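You operate a simulated robot arm through the tools that you are given. There is no shell and no other tool. Be economical: measure what you need, move in short steps, check, and stop when the job is done.

You run a simulated robot arm. Do the job below in one go: nothing can be reset, and whatever is moved stays where it is left.

Task
Stack the small ingot labelled "Mix 5" from the top of the steel stand on top of the small ingot marked "Mix 2".

It is judged by the outcome, as a careful person would: the job done as asked, and still so three seconds after it is handed in. It fails if anything else is knocked over, pushed out of place, dropped, spilled or broken.

Robot
A 7-joint arm with a two-finger parallel gripper, fixed in place. Base frame: the origin is at the foot of the arm, x ahead of it, y to its left, z up; the work surface is at about z = 0. Units: mm, degrees, N and s.
With the tool pointing down near the work surface it reaches from about 240 to 620 mm from the base axis. Its first joint turns from -66.0 to 66.0 degrees. Payload 2.6 kg.
The tool frame sits at the grasp point between the pads (the TCP): z along the fingers, y along the line on which they close. The tips reach 30 mm beyond it. The gripper opens to 94 mm. The fingers are 28 mm wide and 10 mm thick; the gripper's body (50 by 96 mm) begins 55 mm behind the TCP.
Orientation is told as [roll, pitch, yaw] about the base's x, y, z axes, in that order, counted from this pose: with the fingers straight down and closing along the base's y, the tool's x points along the base's -x, its y along +y and its z along -z.

Tools
- The arm moves only by the tool arm_command. Its argument "series" is a list of rows, each an object (a shift or turn left out is 0, a gripper value left out holds the last) with "grip": the opening, from 0 (shut) to 1 (fully open); "dp": the shift along the tool's x, y, z in mm, a list of three; "yaw": the turn about the tool's z in degrees. In form: [{"grip": grip, "dp": [tx, ty, tz], "yaw": yaw}, ...]. A call has 1 to 20 rows; each row shifts and turns the commanded pose from where the row before left it, along the tool's axes as they then stand. A row lasts 0.2 s, in which the tool goes at most 50 mm and 8.6 degrees; a call with a longer step from one row to the next is refused whole, and so is a gripper value outside its range. Where a pose cannot be reached the arm comes as near as it can. A force on the tool above 40 N (or 10 N above the force at the start of the call, whichever is more), or a blocked arm, ends the call early, and 0.2 s more pass. The fingers move at their own pace (about 72 mm/s each) and stop on an object; they squeeze with about 39 N. The grip force told is the motor's: it shows also when the fingers shut on nothing. Time passes only in rows, and 0.2 s behind the last, so rows that do not move let the fingers close. The reply holds the time, the measured pose of the TCP, the force on the tool along the base axes, the opening and the grip force, in the units named above and with some noise, and new pictures: "show" is both (left out), scene, wrist or none.
- Cameras (640 x 400 px; columns grow to the right, rows downward): "scene" is fixed at [39.4, 429.5, 568.8]; the picture's right is [-0.77, -0.64, 0.00], its down [-0.33, 0.39, -0.86] and it looks along [0.55, -0.66, -0.51] (base axes); focal length 369 px, centre (320, 200). "wrist" rides on the gripper at [-37, 0, -58] in the tool frame; the picture's right is [0.00, -1.00, 0.00], its down [0.97, 0.00, -0.24] and it looks along [0.24, 0.00, 0.97] (tool axes); focal length 218 px, centre (320, 200).
- locate(camera, pixels): for up to 12 pixels [column, row] of the newest picture of that camera ("zoom" is the newest enlarged one), the place [x, y, z] in the base frame of the surface seen there, good to about 2 mm. The clock stands still meanwhile.
- zoom(camera, box): a new picture of the part [left, top, right, bottom] of that camera's present view, enlarged. The clock stands still meanwhile.
- sign_off(): hands the job in; it is judged then, once.

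Go step by step. Measure first, check grasps and placings, and put right what went wrong. The budget is 60 turns and 120 pictures, counting those below and the enlarged ones. Unless the task says otherwise, let go and move clear before handing in, and close with one line.

The tools are called by a JSON object that holds its "method" and its "body". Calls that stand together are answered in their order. arm_command: Moves the arm, as the interface text tells. Its arguments: {"type":"object","properties":{"series":{"type":"array","items":{"type":"object","properties":{"grip":{"type":"number"},"dp":{"type":"array","items":{"type":"number"}},"yaw":{"type":"number"}}}},"show":{"type":"string","enum":["both","scene","wrist","none"]}},"required":["series"]} The other tools are called the same way: locate (camera, pixels) gives the place of the surface under pixels of a picture; zoom (camera, box) takes an enlarged picture of a part of a camera's view; sign_off () hands the job in.

At the start:

```text
time_s: 0.0
position: [356.9, 42.4, 309.8]
tcp_rot: [0.0, 0.0, 0.1]
wrist_force: [-0.5, 0.3, 0.0]
grip_width: 94.0
grasp_force: 0.1
```

scene: 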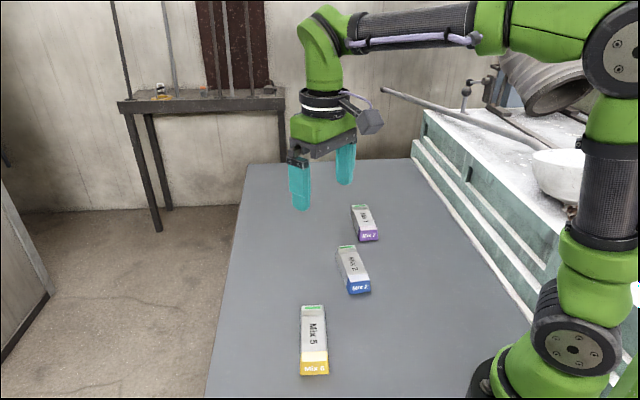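
wrist: 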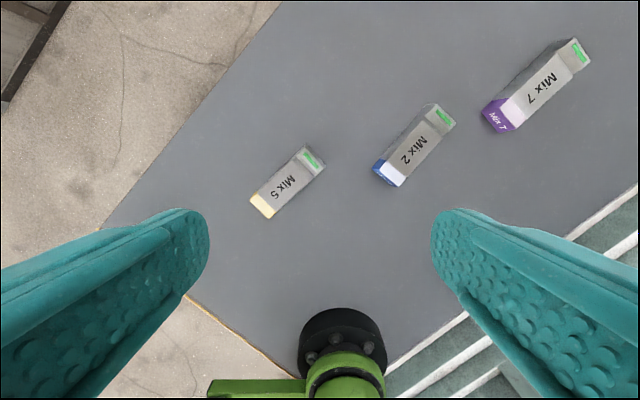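

The pictures show three ingots: Mix 5 near scene (314,340), Mix 2 near (353,270) and Mix 7 near (364,222). I'll zoom in and measure them.

{"method": "zoom", "body": {"camera": "scene", "box": [260, 190, 420, 390]}}

{"method": "zoom", "body": {"camera": "wrist", "box": [230, 80, 470, 230]}}

{"method": "locate", "body": {"camera": "wrist", "pixels": [[307, 147], [326, 163], [268, 218], [250, 201], [288, 182], [433, 104], [456, 124], [398, 187], [379, 178], [413, 150], [250, 160], [350, 200]]}}

{"method": "locate", "body": {"camera": "scene", "pixels": [[303, 308], [322, 307], [326, 358], [302, 358], [313, 330], [314, 368], [341, 248], [354, 247], [367, 279], [349, 282], [353, 262], [359, 288]]}}

```text
2.00 times, centred on (340, 290) of scene
```

zoom: 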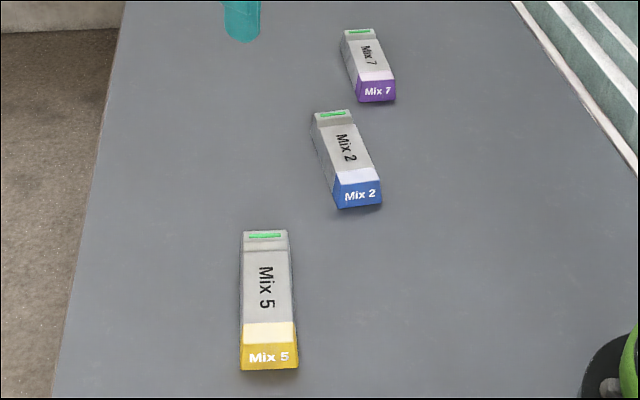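

```text
2.67 times, centred on (350, 155) of wrist
```

zoom: 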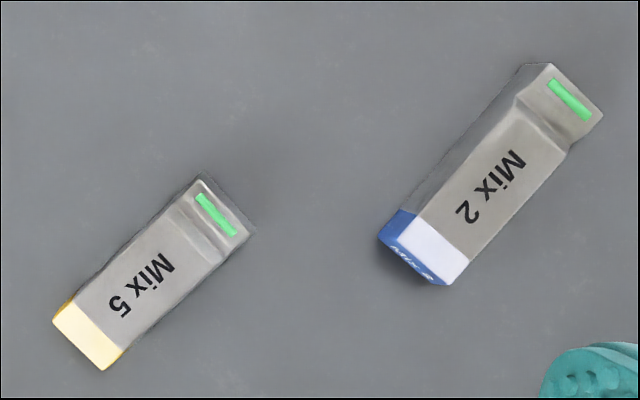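

```text
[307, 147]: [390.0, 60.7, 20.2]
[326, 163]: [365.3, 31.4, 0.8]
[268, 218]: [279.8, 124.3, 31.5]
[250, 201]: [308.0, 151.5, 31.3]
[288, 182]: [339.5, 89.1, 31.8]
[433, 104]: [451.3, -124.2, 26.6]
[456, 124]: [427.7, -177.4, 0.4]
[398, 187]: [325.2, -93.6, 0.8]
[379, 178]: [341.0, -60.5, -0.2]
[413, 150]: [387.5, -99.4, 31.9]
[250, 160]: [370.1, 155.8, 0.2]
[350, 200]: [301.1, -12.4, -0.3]
```

```text
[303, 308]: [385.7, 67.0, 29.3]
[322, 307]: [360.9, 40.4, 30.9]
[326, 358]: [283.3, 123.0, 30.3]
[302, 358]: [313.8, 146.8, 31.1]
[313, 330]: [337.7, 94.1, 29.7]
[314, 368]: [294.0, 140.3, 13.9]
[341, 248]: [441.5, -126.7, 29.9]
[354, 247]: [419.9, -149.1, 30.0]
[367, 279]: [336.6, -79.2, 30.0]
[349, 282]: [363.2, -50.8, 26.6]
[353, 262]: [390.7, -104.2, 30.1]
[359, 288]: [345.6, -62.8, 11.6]
```

There's no separate steel stand in view. The only Mix 5 ingot lies on the grey surface at about (336,94), with its top at z≈31 and its long axis at about -47°. I'll move above it, turn to match, and look again from closer.

{"method": "arm_command", "body": {"series": [{"grip": 1, "dp": [10, 26, 30]}, {"dp": [11, 26, 30]}, {"dp": [0, 0, 35], "yaw": 8}, {"dp": [0, 0, 35], "yaw": 8}, {"yaw": 8}, {"yaw": 8}, {"yaw": 8}, {"yaw": 7.5}, {}]}}

```text
time_s: 2.0
position: [334.9, 93.8, 179.8]
tcp_rot: [0.0, -0.1, -47.6]
wrist_force: [0.3, -0.2, 0.1]
grip_width: 94.1
grasp_force: 0.0
```

scene: 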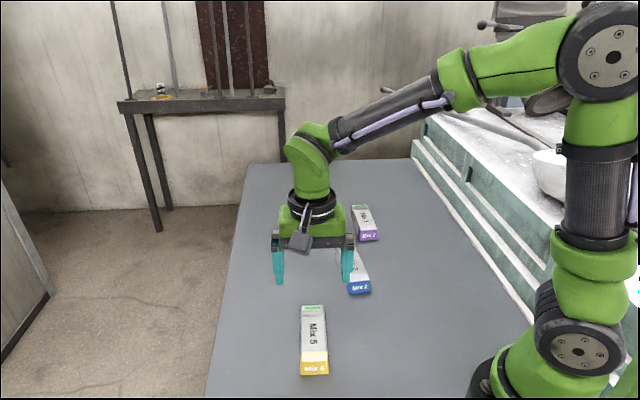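
wrist: 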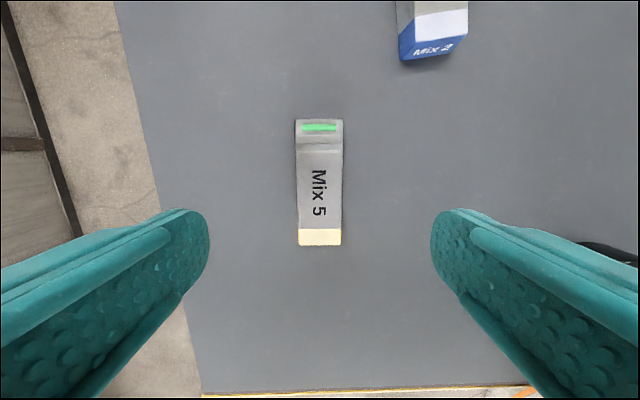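

Mix 5 now stands upright in the wrist view at columns 297–342, so the yaw is close. I'll measure its edges precisely.

{"method": "zoom", "body": {"camera": "wrist", "box": [240, 110, 400, 260]}}

{"method": "locate", "body": {"camera": "wrist", "pixels": [[301, 160], [338, 160], [301, 225], [339, 225], [320, 242], [320, 122], [320, 134], [320, 146], [299, 155], [341, 155], [300, 240], [340, 240]]}}

```text
2.67 times, centred on (320, 185) of wrist
```

zoom: 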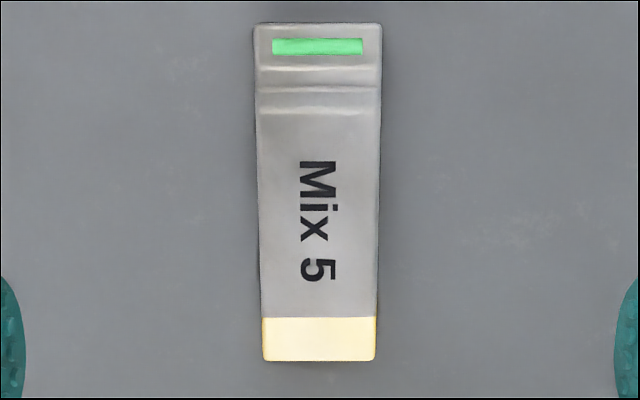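

```text
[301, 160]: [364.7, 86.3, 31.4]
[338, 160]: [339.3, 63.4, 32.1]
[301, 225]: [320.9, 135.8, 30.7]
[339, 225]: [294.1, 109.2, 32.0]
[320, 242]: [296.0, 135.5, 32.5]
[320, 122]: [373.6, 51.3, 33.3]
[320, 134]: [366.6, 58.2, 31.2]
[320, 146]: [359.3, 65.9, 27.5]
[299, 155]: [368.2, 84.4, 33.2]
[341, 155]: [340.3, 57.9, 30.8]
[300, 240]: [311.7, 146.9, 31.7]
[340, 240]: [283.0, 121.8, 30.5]
```

TCP (334.9,93.8) sits over the ingot's centre (about (335,93.5)) and the yaw matches. I'll descend to TCP z≈36, which puts the tips at about 6 mm, and close.

{"method": "arm_command", "body": {"series": [{"dp": [0, 0, 36]}, {"dp": [0, 0, 36]}, {"dp": [0, 0, 32]}, {"dp": [0, 0, 25]}, {"dp": [0, 0, 15]}, {}, {"grip": 0}, {"grip": 0}, {"grip": 0}, {"grip": 0}]}}

```text
time_s: 4.2
position: [336.0, 92.9, 35.0]
tcp_rot: [0.0, 0.0, -47.5]
wrist_force: [1.1, 1.0, 0.1]
grip_width: 48.5
grasp_force: 38.9
```

scene: 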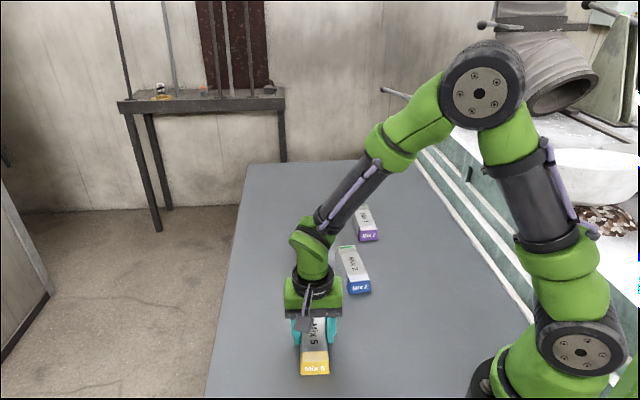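
wrist: 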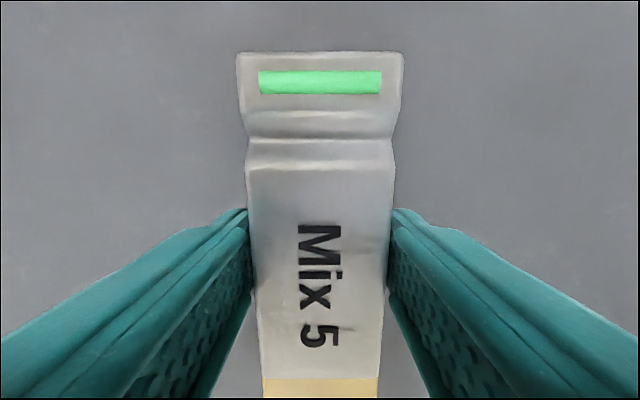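

The fingers hold Mix 5 (opening 48.5, grip 39 N). I'll lift it 125 mm and check.

{"method": "arm_command", "body": {"series": [{"dp": [0, 0, -10]}, {"dp": [0, 0, -25]}, {"dp": [0, 0, -30]}, {"dp": [0, 0, -30]}, {"dp": [0, 0, -30]}, {}]}}

```text
time_s: 5.6
position: [335.4, 94.2, 160.1]
tcp_rot: [0.0, -0.1, -47.5]
wrist_force: [-0.2, -0.9, -5.3]
grip_width: 48.2
grasp_force: 38.9
```

scene: 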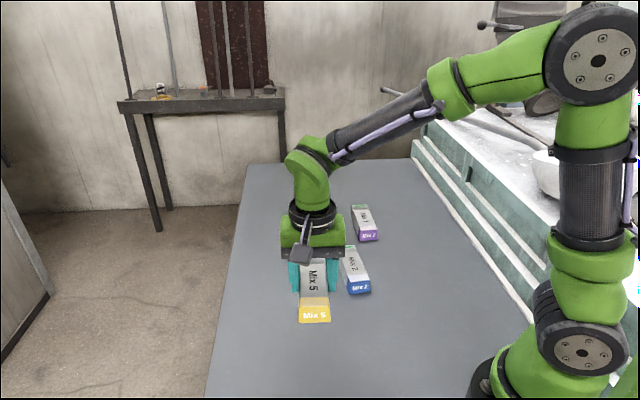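
wrist: 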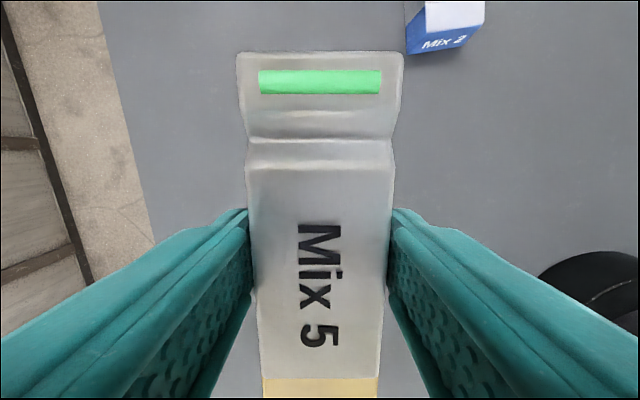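

The hold is steady (about 5 N of weight, no slip). Mix 2 is still visible in the scene at (353,270), so I'll measure it accurately with a zoom.

{"method": "zoom", "body": {"camera": "scene", "box": [320, 235, 400, 300]}}

```text
6.15 times, centred on (360, 268) of scene
```

zoom: 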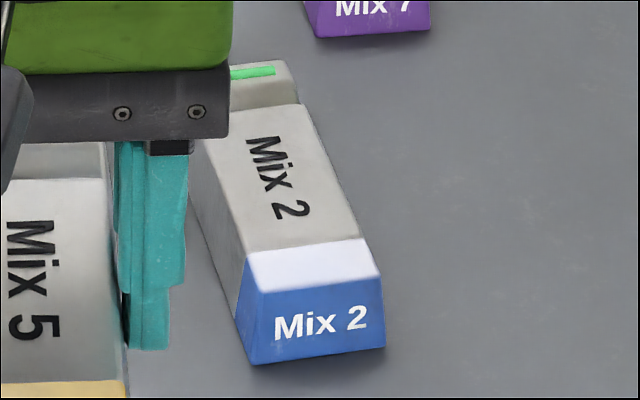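

The gripper hides part of Mix 2. I'll shift 50 mm along tool +y, which is left in the scene view, to clear it.

{"method": "arm_command", "body": {"series": [{"dp": [0, 25, 0]}, {"dp": [0, 25, 0]}, {}], "show": "none"}}

{"method": "zoom", "body": {"camera": "scene", "box": [320, 240, 392, 300]}}

```text
time_s: 6.4
position: [372.4, 127.8, 160.7]
tcp_rot: [0.0, -0.1, -47.4]
wrist_force: [0.7, -0.4, -4.9]
grip_width: 48.4
grasp_force: 39.3
```

```text
6.67 times, centred on (356, 270) of scene
```

zoom: 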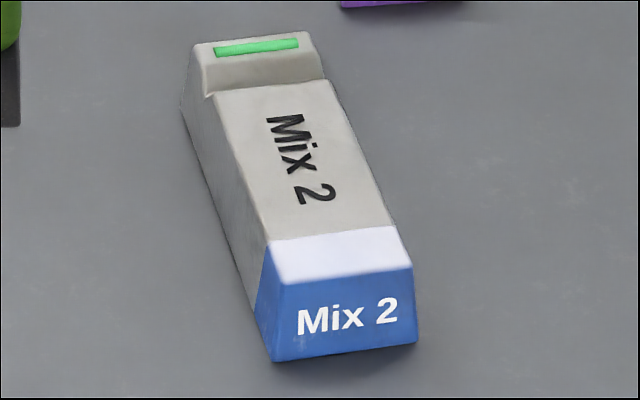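

Mix 2 is fully visible now. I'll locate its top edges and the points where its base meets the table.

{"method": "locate", "body": {"camera": "zoom", "pixels": [[280, 274], [404, 260], [271, 242], [389, 225], [221, 98], [334, 88], [202, 54], [310, 40], [272, 358], [415, 341], [183, 112], [330, 160]]}}

```text
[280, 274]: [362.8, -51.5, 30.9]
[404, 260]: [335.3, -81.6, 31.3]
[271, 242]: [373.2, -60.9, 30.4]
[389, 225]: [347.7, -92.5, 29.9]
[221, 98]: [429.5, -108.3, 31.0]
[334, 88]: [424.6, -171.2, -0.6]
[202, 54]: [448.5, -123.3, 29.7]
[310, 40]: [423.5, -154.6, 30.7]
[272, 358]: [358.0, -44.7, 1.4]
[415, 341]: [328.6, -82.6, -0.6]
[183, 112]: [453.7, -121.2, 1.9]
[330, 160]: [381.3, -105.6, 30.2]
```

Mix 2's top is centred at about (392.5,-102.7), z≈30.5, with its axis at about -40°. I'll turn 7.4° to match and travel above it at the present height.

{"method": "arm_command", "body": {"series": [{"yaw": -3.7}, {"yaw": -3.7}, {"dp": [-12, -12, 0]}, {"dp": [-20, -20, 0]}, {"dp": [-24, -24, 0]}, {"dp": [-25, -25, 0]}, {"dp": [-25, -25, 0]}, {"dp": [-25, -25, 0]}, {"dp": [-20, -20, 0]}, {"dp": [-12.6, -12.6, 0]}, {}, {}]}}

```text
time_s: 9.0
position: [393.0, -102.4, 160.4]
tcp_rot: [0.0, 0.0, -40.1]
wrist_force: [-0.3, 0.2, -5.2]
grip_width: 48.1
grasp_force: 39.0
```

scene: 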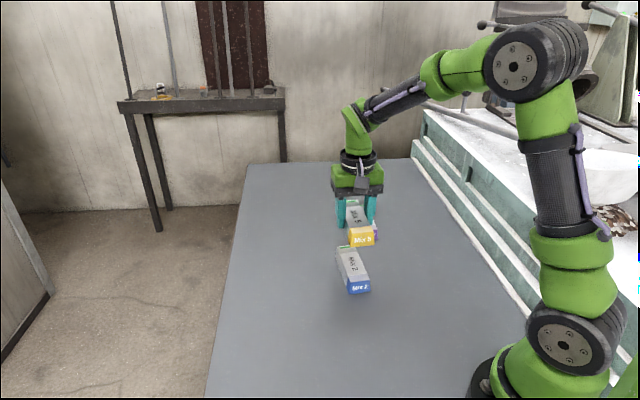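
wrist: 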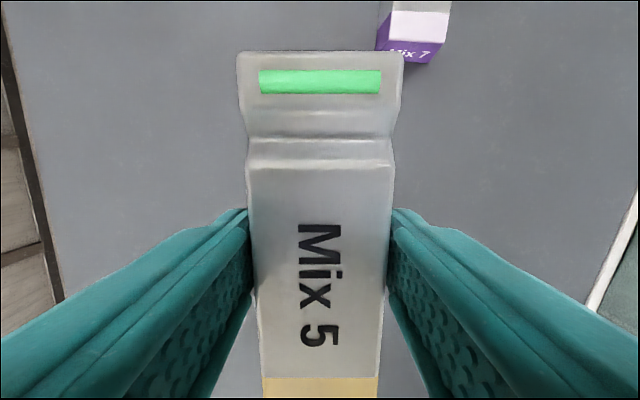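

I'm now over Mix 2 at (393,-102.4), yaw -40.1. I'll lower to a few millimetres above contact and look.

{"method": "arm_command", "body": {"series": [{"dp": [0, 0, 20]}, {"dp": [0, 0, 28]}, {"dp": [0, 0, 24]}, {"dp": [0, 0, 14]}, {}], "show": "none"}}

{"method": "zoom", "body": {"camera": "scene", "box": [310, 190, 410, 300]}}

```text
time_s: 10.2
position: [392.6, -102.9, 74.1]
tcp_rot: [0.0, 0.0, -40.1]
wrist_force: [0.6, -0.7, -5.4]
grip_width: 48.3
grasp_force: 38.5
```

```text
3.64 times, centred on (360, 245) of scene
```

zoom: 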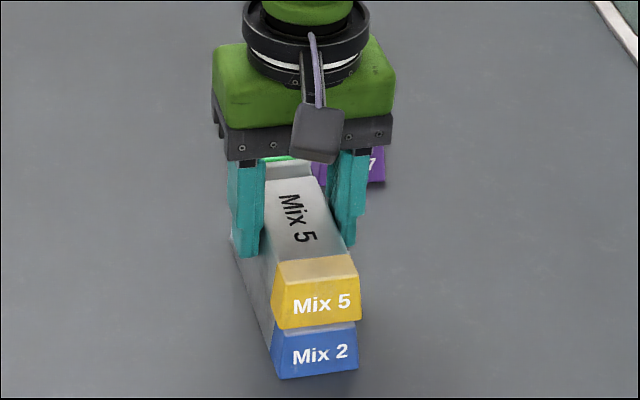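

Mix 5 is lined up squarely above Mix 2, with a small gap left. I'll lower the last millimetres slowly and watch the force.

{"method": "arm_command", "body": {"series": [{"dp": [0, 0, 3]}, {"dp": [0, 0, 2]}, {"dp": [0, 0, 1]}, {}], "show": "none"}}

```text
time_s: 11.2
position: [392.1, -102.6, 68.2]
tcp_rot: [0.1, 0.0, -40.2]
wrist_force: [0.0, 0.7, -4.2]
grip_width: 48.3
grasp_force: 38.9
```

The force is still about the bare weight (-4.2 N), so there is no contact yet. I'll go down further in small steps.

{"method": "arm_command", "body": {"series": [{"dp": [0, 0, 0.7]}, {"dp": [0, 0, 0.7]}, {}], "show": "none"}}

```text
time_s: 12.0
position: [392.4, -101.9, 67.5]
tcp_rot: [-0.1, 0.1, -40.1]
wrist_force: [-2.0, 0.6, 1.0]
grip_width: 48.3
grasp_force: 38.7
```

The vertical force rose to +1.0 N, so the ingot has touched down. I'll go 0.5 mm further to seat it and check.

{"method": "arm_command", "body": {"series": [{"dp": [0, 0, 0.5]}, {}, {}], "show": "none"}}

{"method": "zoom", "body": {"camera": "scene", "box": [310, 190, 410, 300]}}

```text
time_s: 12.8
position: [392.8, -101.6, 67.4]
tcp_rot: [0.0, 0.0, -40.1]
wrist_force: [-7.7, 1.6, 20.6]
grip_width: 48.5
grasp_force: 39.3
```

```text
3.64 times, centred on (360, 245) of scene
```

zoom: 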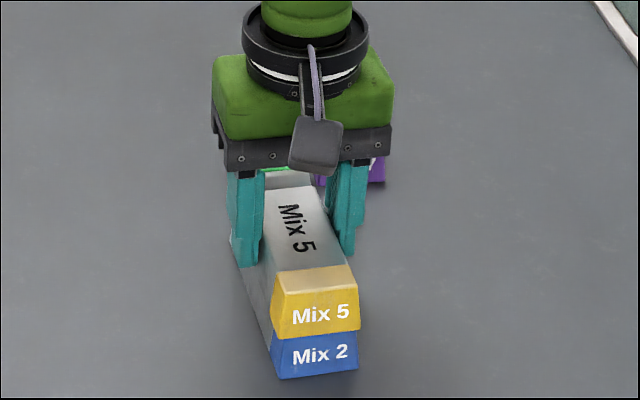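

It's seated, and the force of 20.6 N is a bit more than needed. I'll ease up 0.6 mm, open the fingers gradually, and hold still.

{"method": "arm_command", "body": {"series": [{"dp": [0, 0, -0.6]}, {}, {"grip": 0.56}, {"grip": 0.6}, {"grip": 0.7}, {"grip": 0.8}, {}, {}]}}

```text
time_s: 14.6
position: [391.6, -102.3, 67.0]
tcp_rot: [0.0, 0.0, -40.1]
wrist_force: [0.1, 0.4, 0.9]
grip_width: 75.0
grasp_force: 0.0
```

scene: 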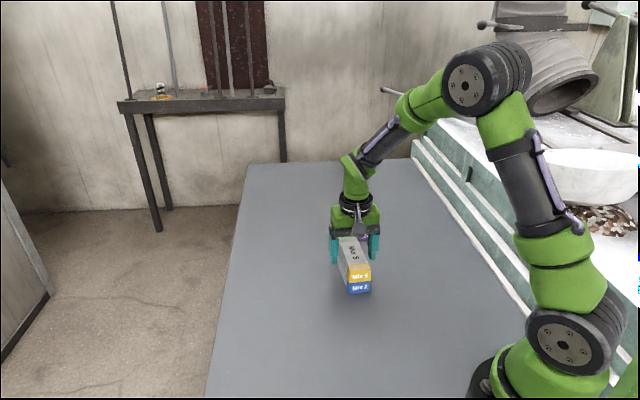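
wrist: 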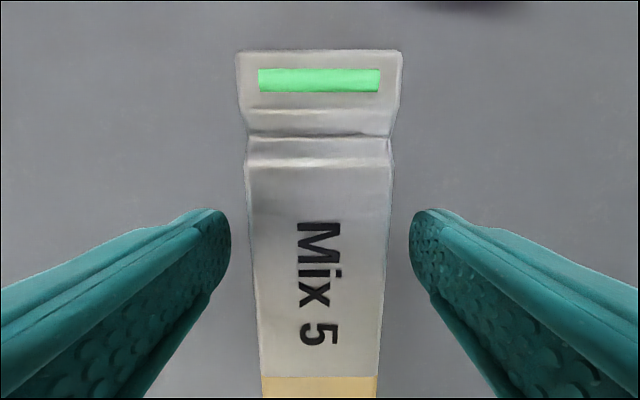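

The fingers are clear on both sides and Mix 5 rests on Mix 2. I'll rise straight up and check the stack.

{"method": "arm_command", "body": {"series": [{"dp": [0, 0, -10]}, {"dp": [0, 0, -25]}, {"dp": [0, 0, -35]}, {"dp": [0, 0, -40]}, {"dp": [0, 0, -30]}, {}, {}, {}, {}, {}]}}

{"method": "zoom", "body": {"camera": "scene", "box": [310, 190, 410, 300]}}

```text
time_s: 16.8
position: [392.5, -102.2, 207.2]
tcp_rot: [0.1, 0.0, -40.1]
wrist_force: [0.0, 0.4, 0.5]
grip_width: 75.3
grasp_force: 0.1
```

scene: 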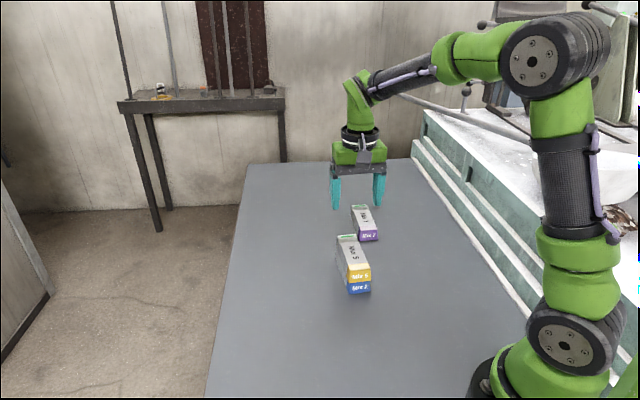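
wrist: 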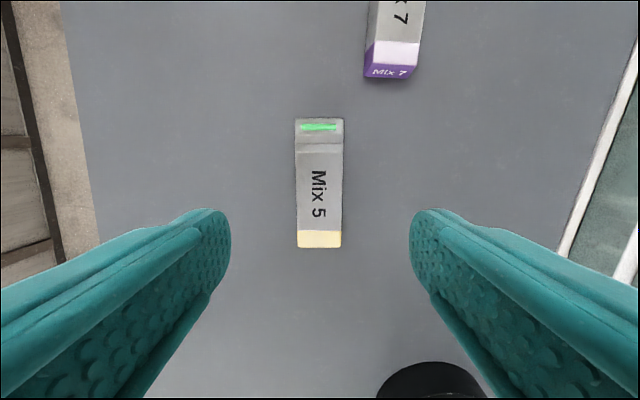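

```text
3.64 times, centred on (360, 245) of scene
```

zoom: 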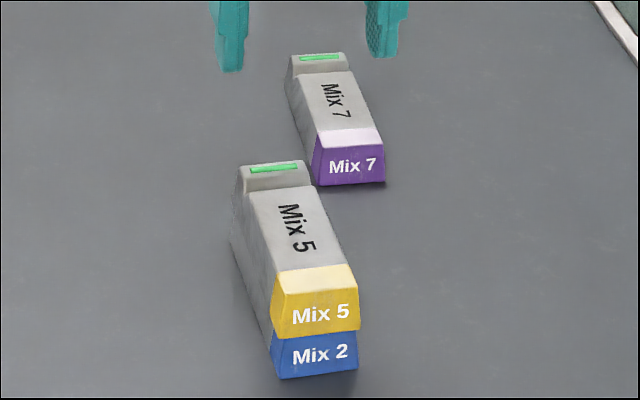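

The stack at (353,265) is square and steady, Mix 7 hasn't moved, and the gripper is clear. I'll hand in now.

{"method": "sign_off", "body": {}}

```text
The job is handed in.
```

Mix 5 is stacked squarely on Mix 2, and nothing else was disturbed; I saw no separate steel stand, so I took the only Mix 5 ingot in view, from the grey work surface.
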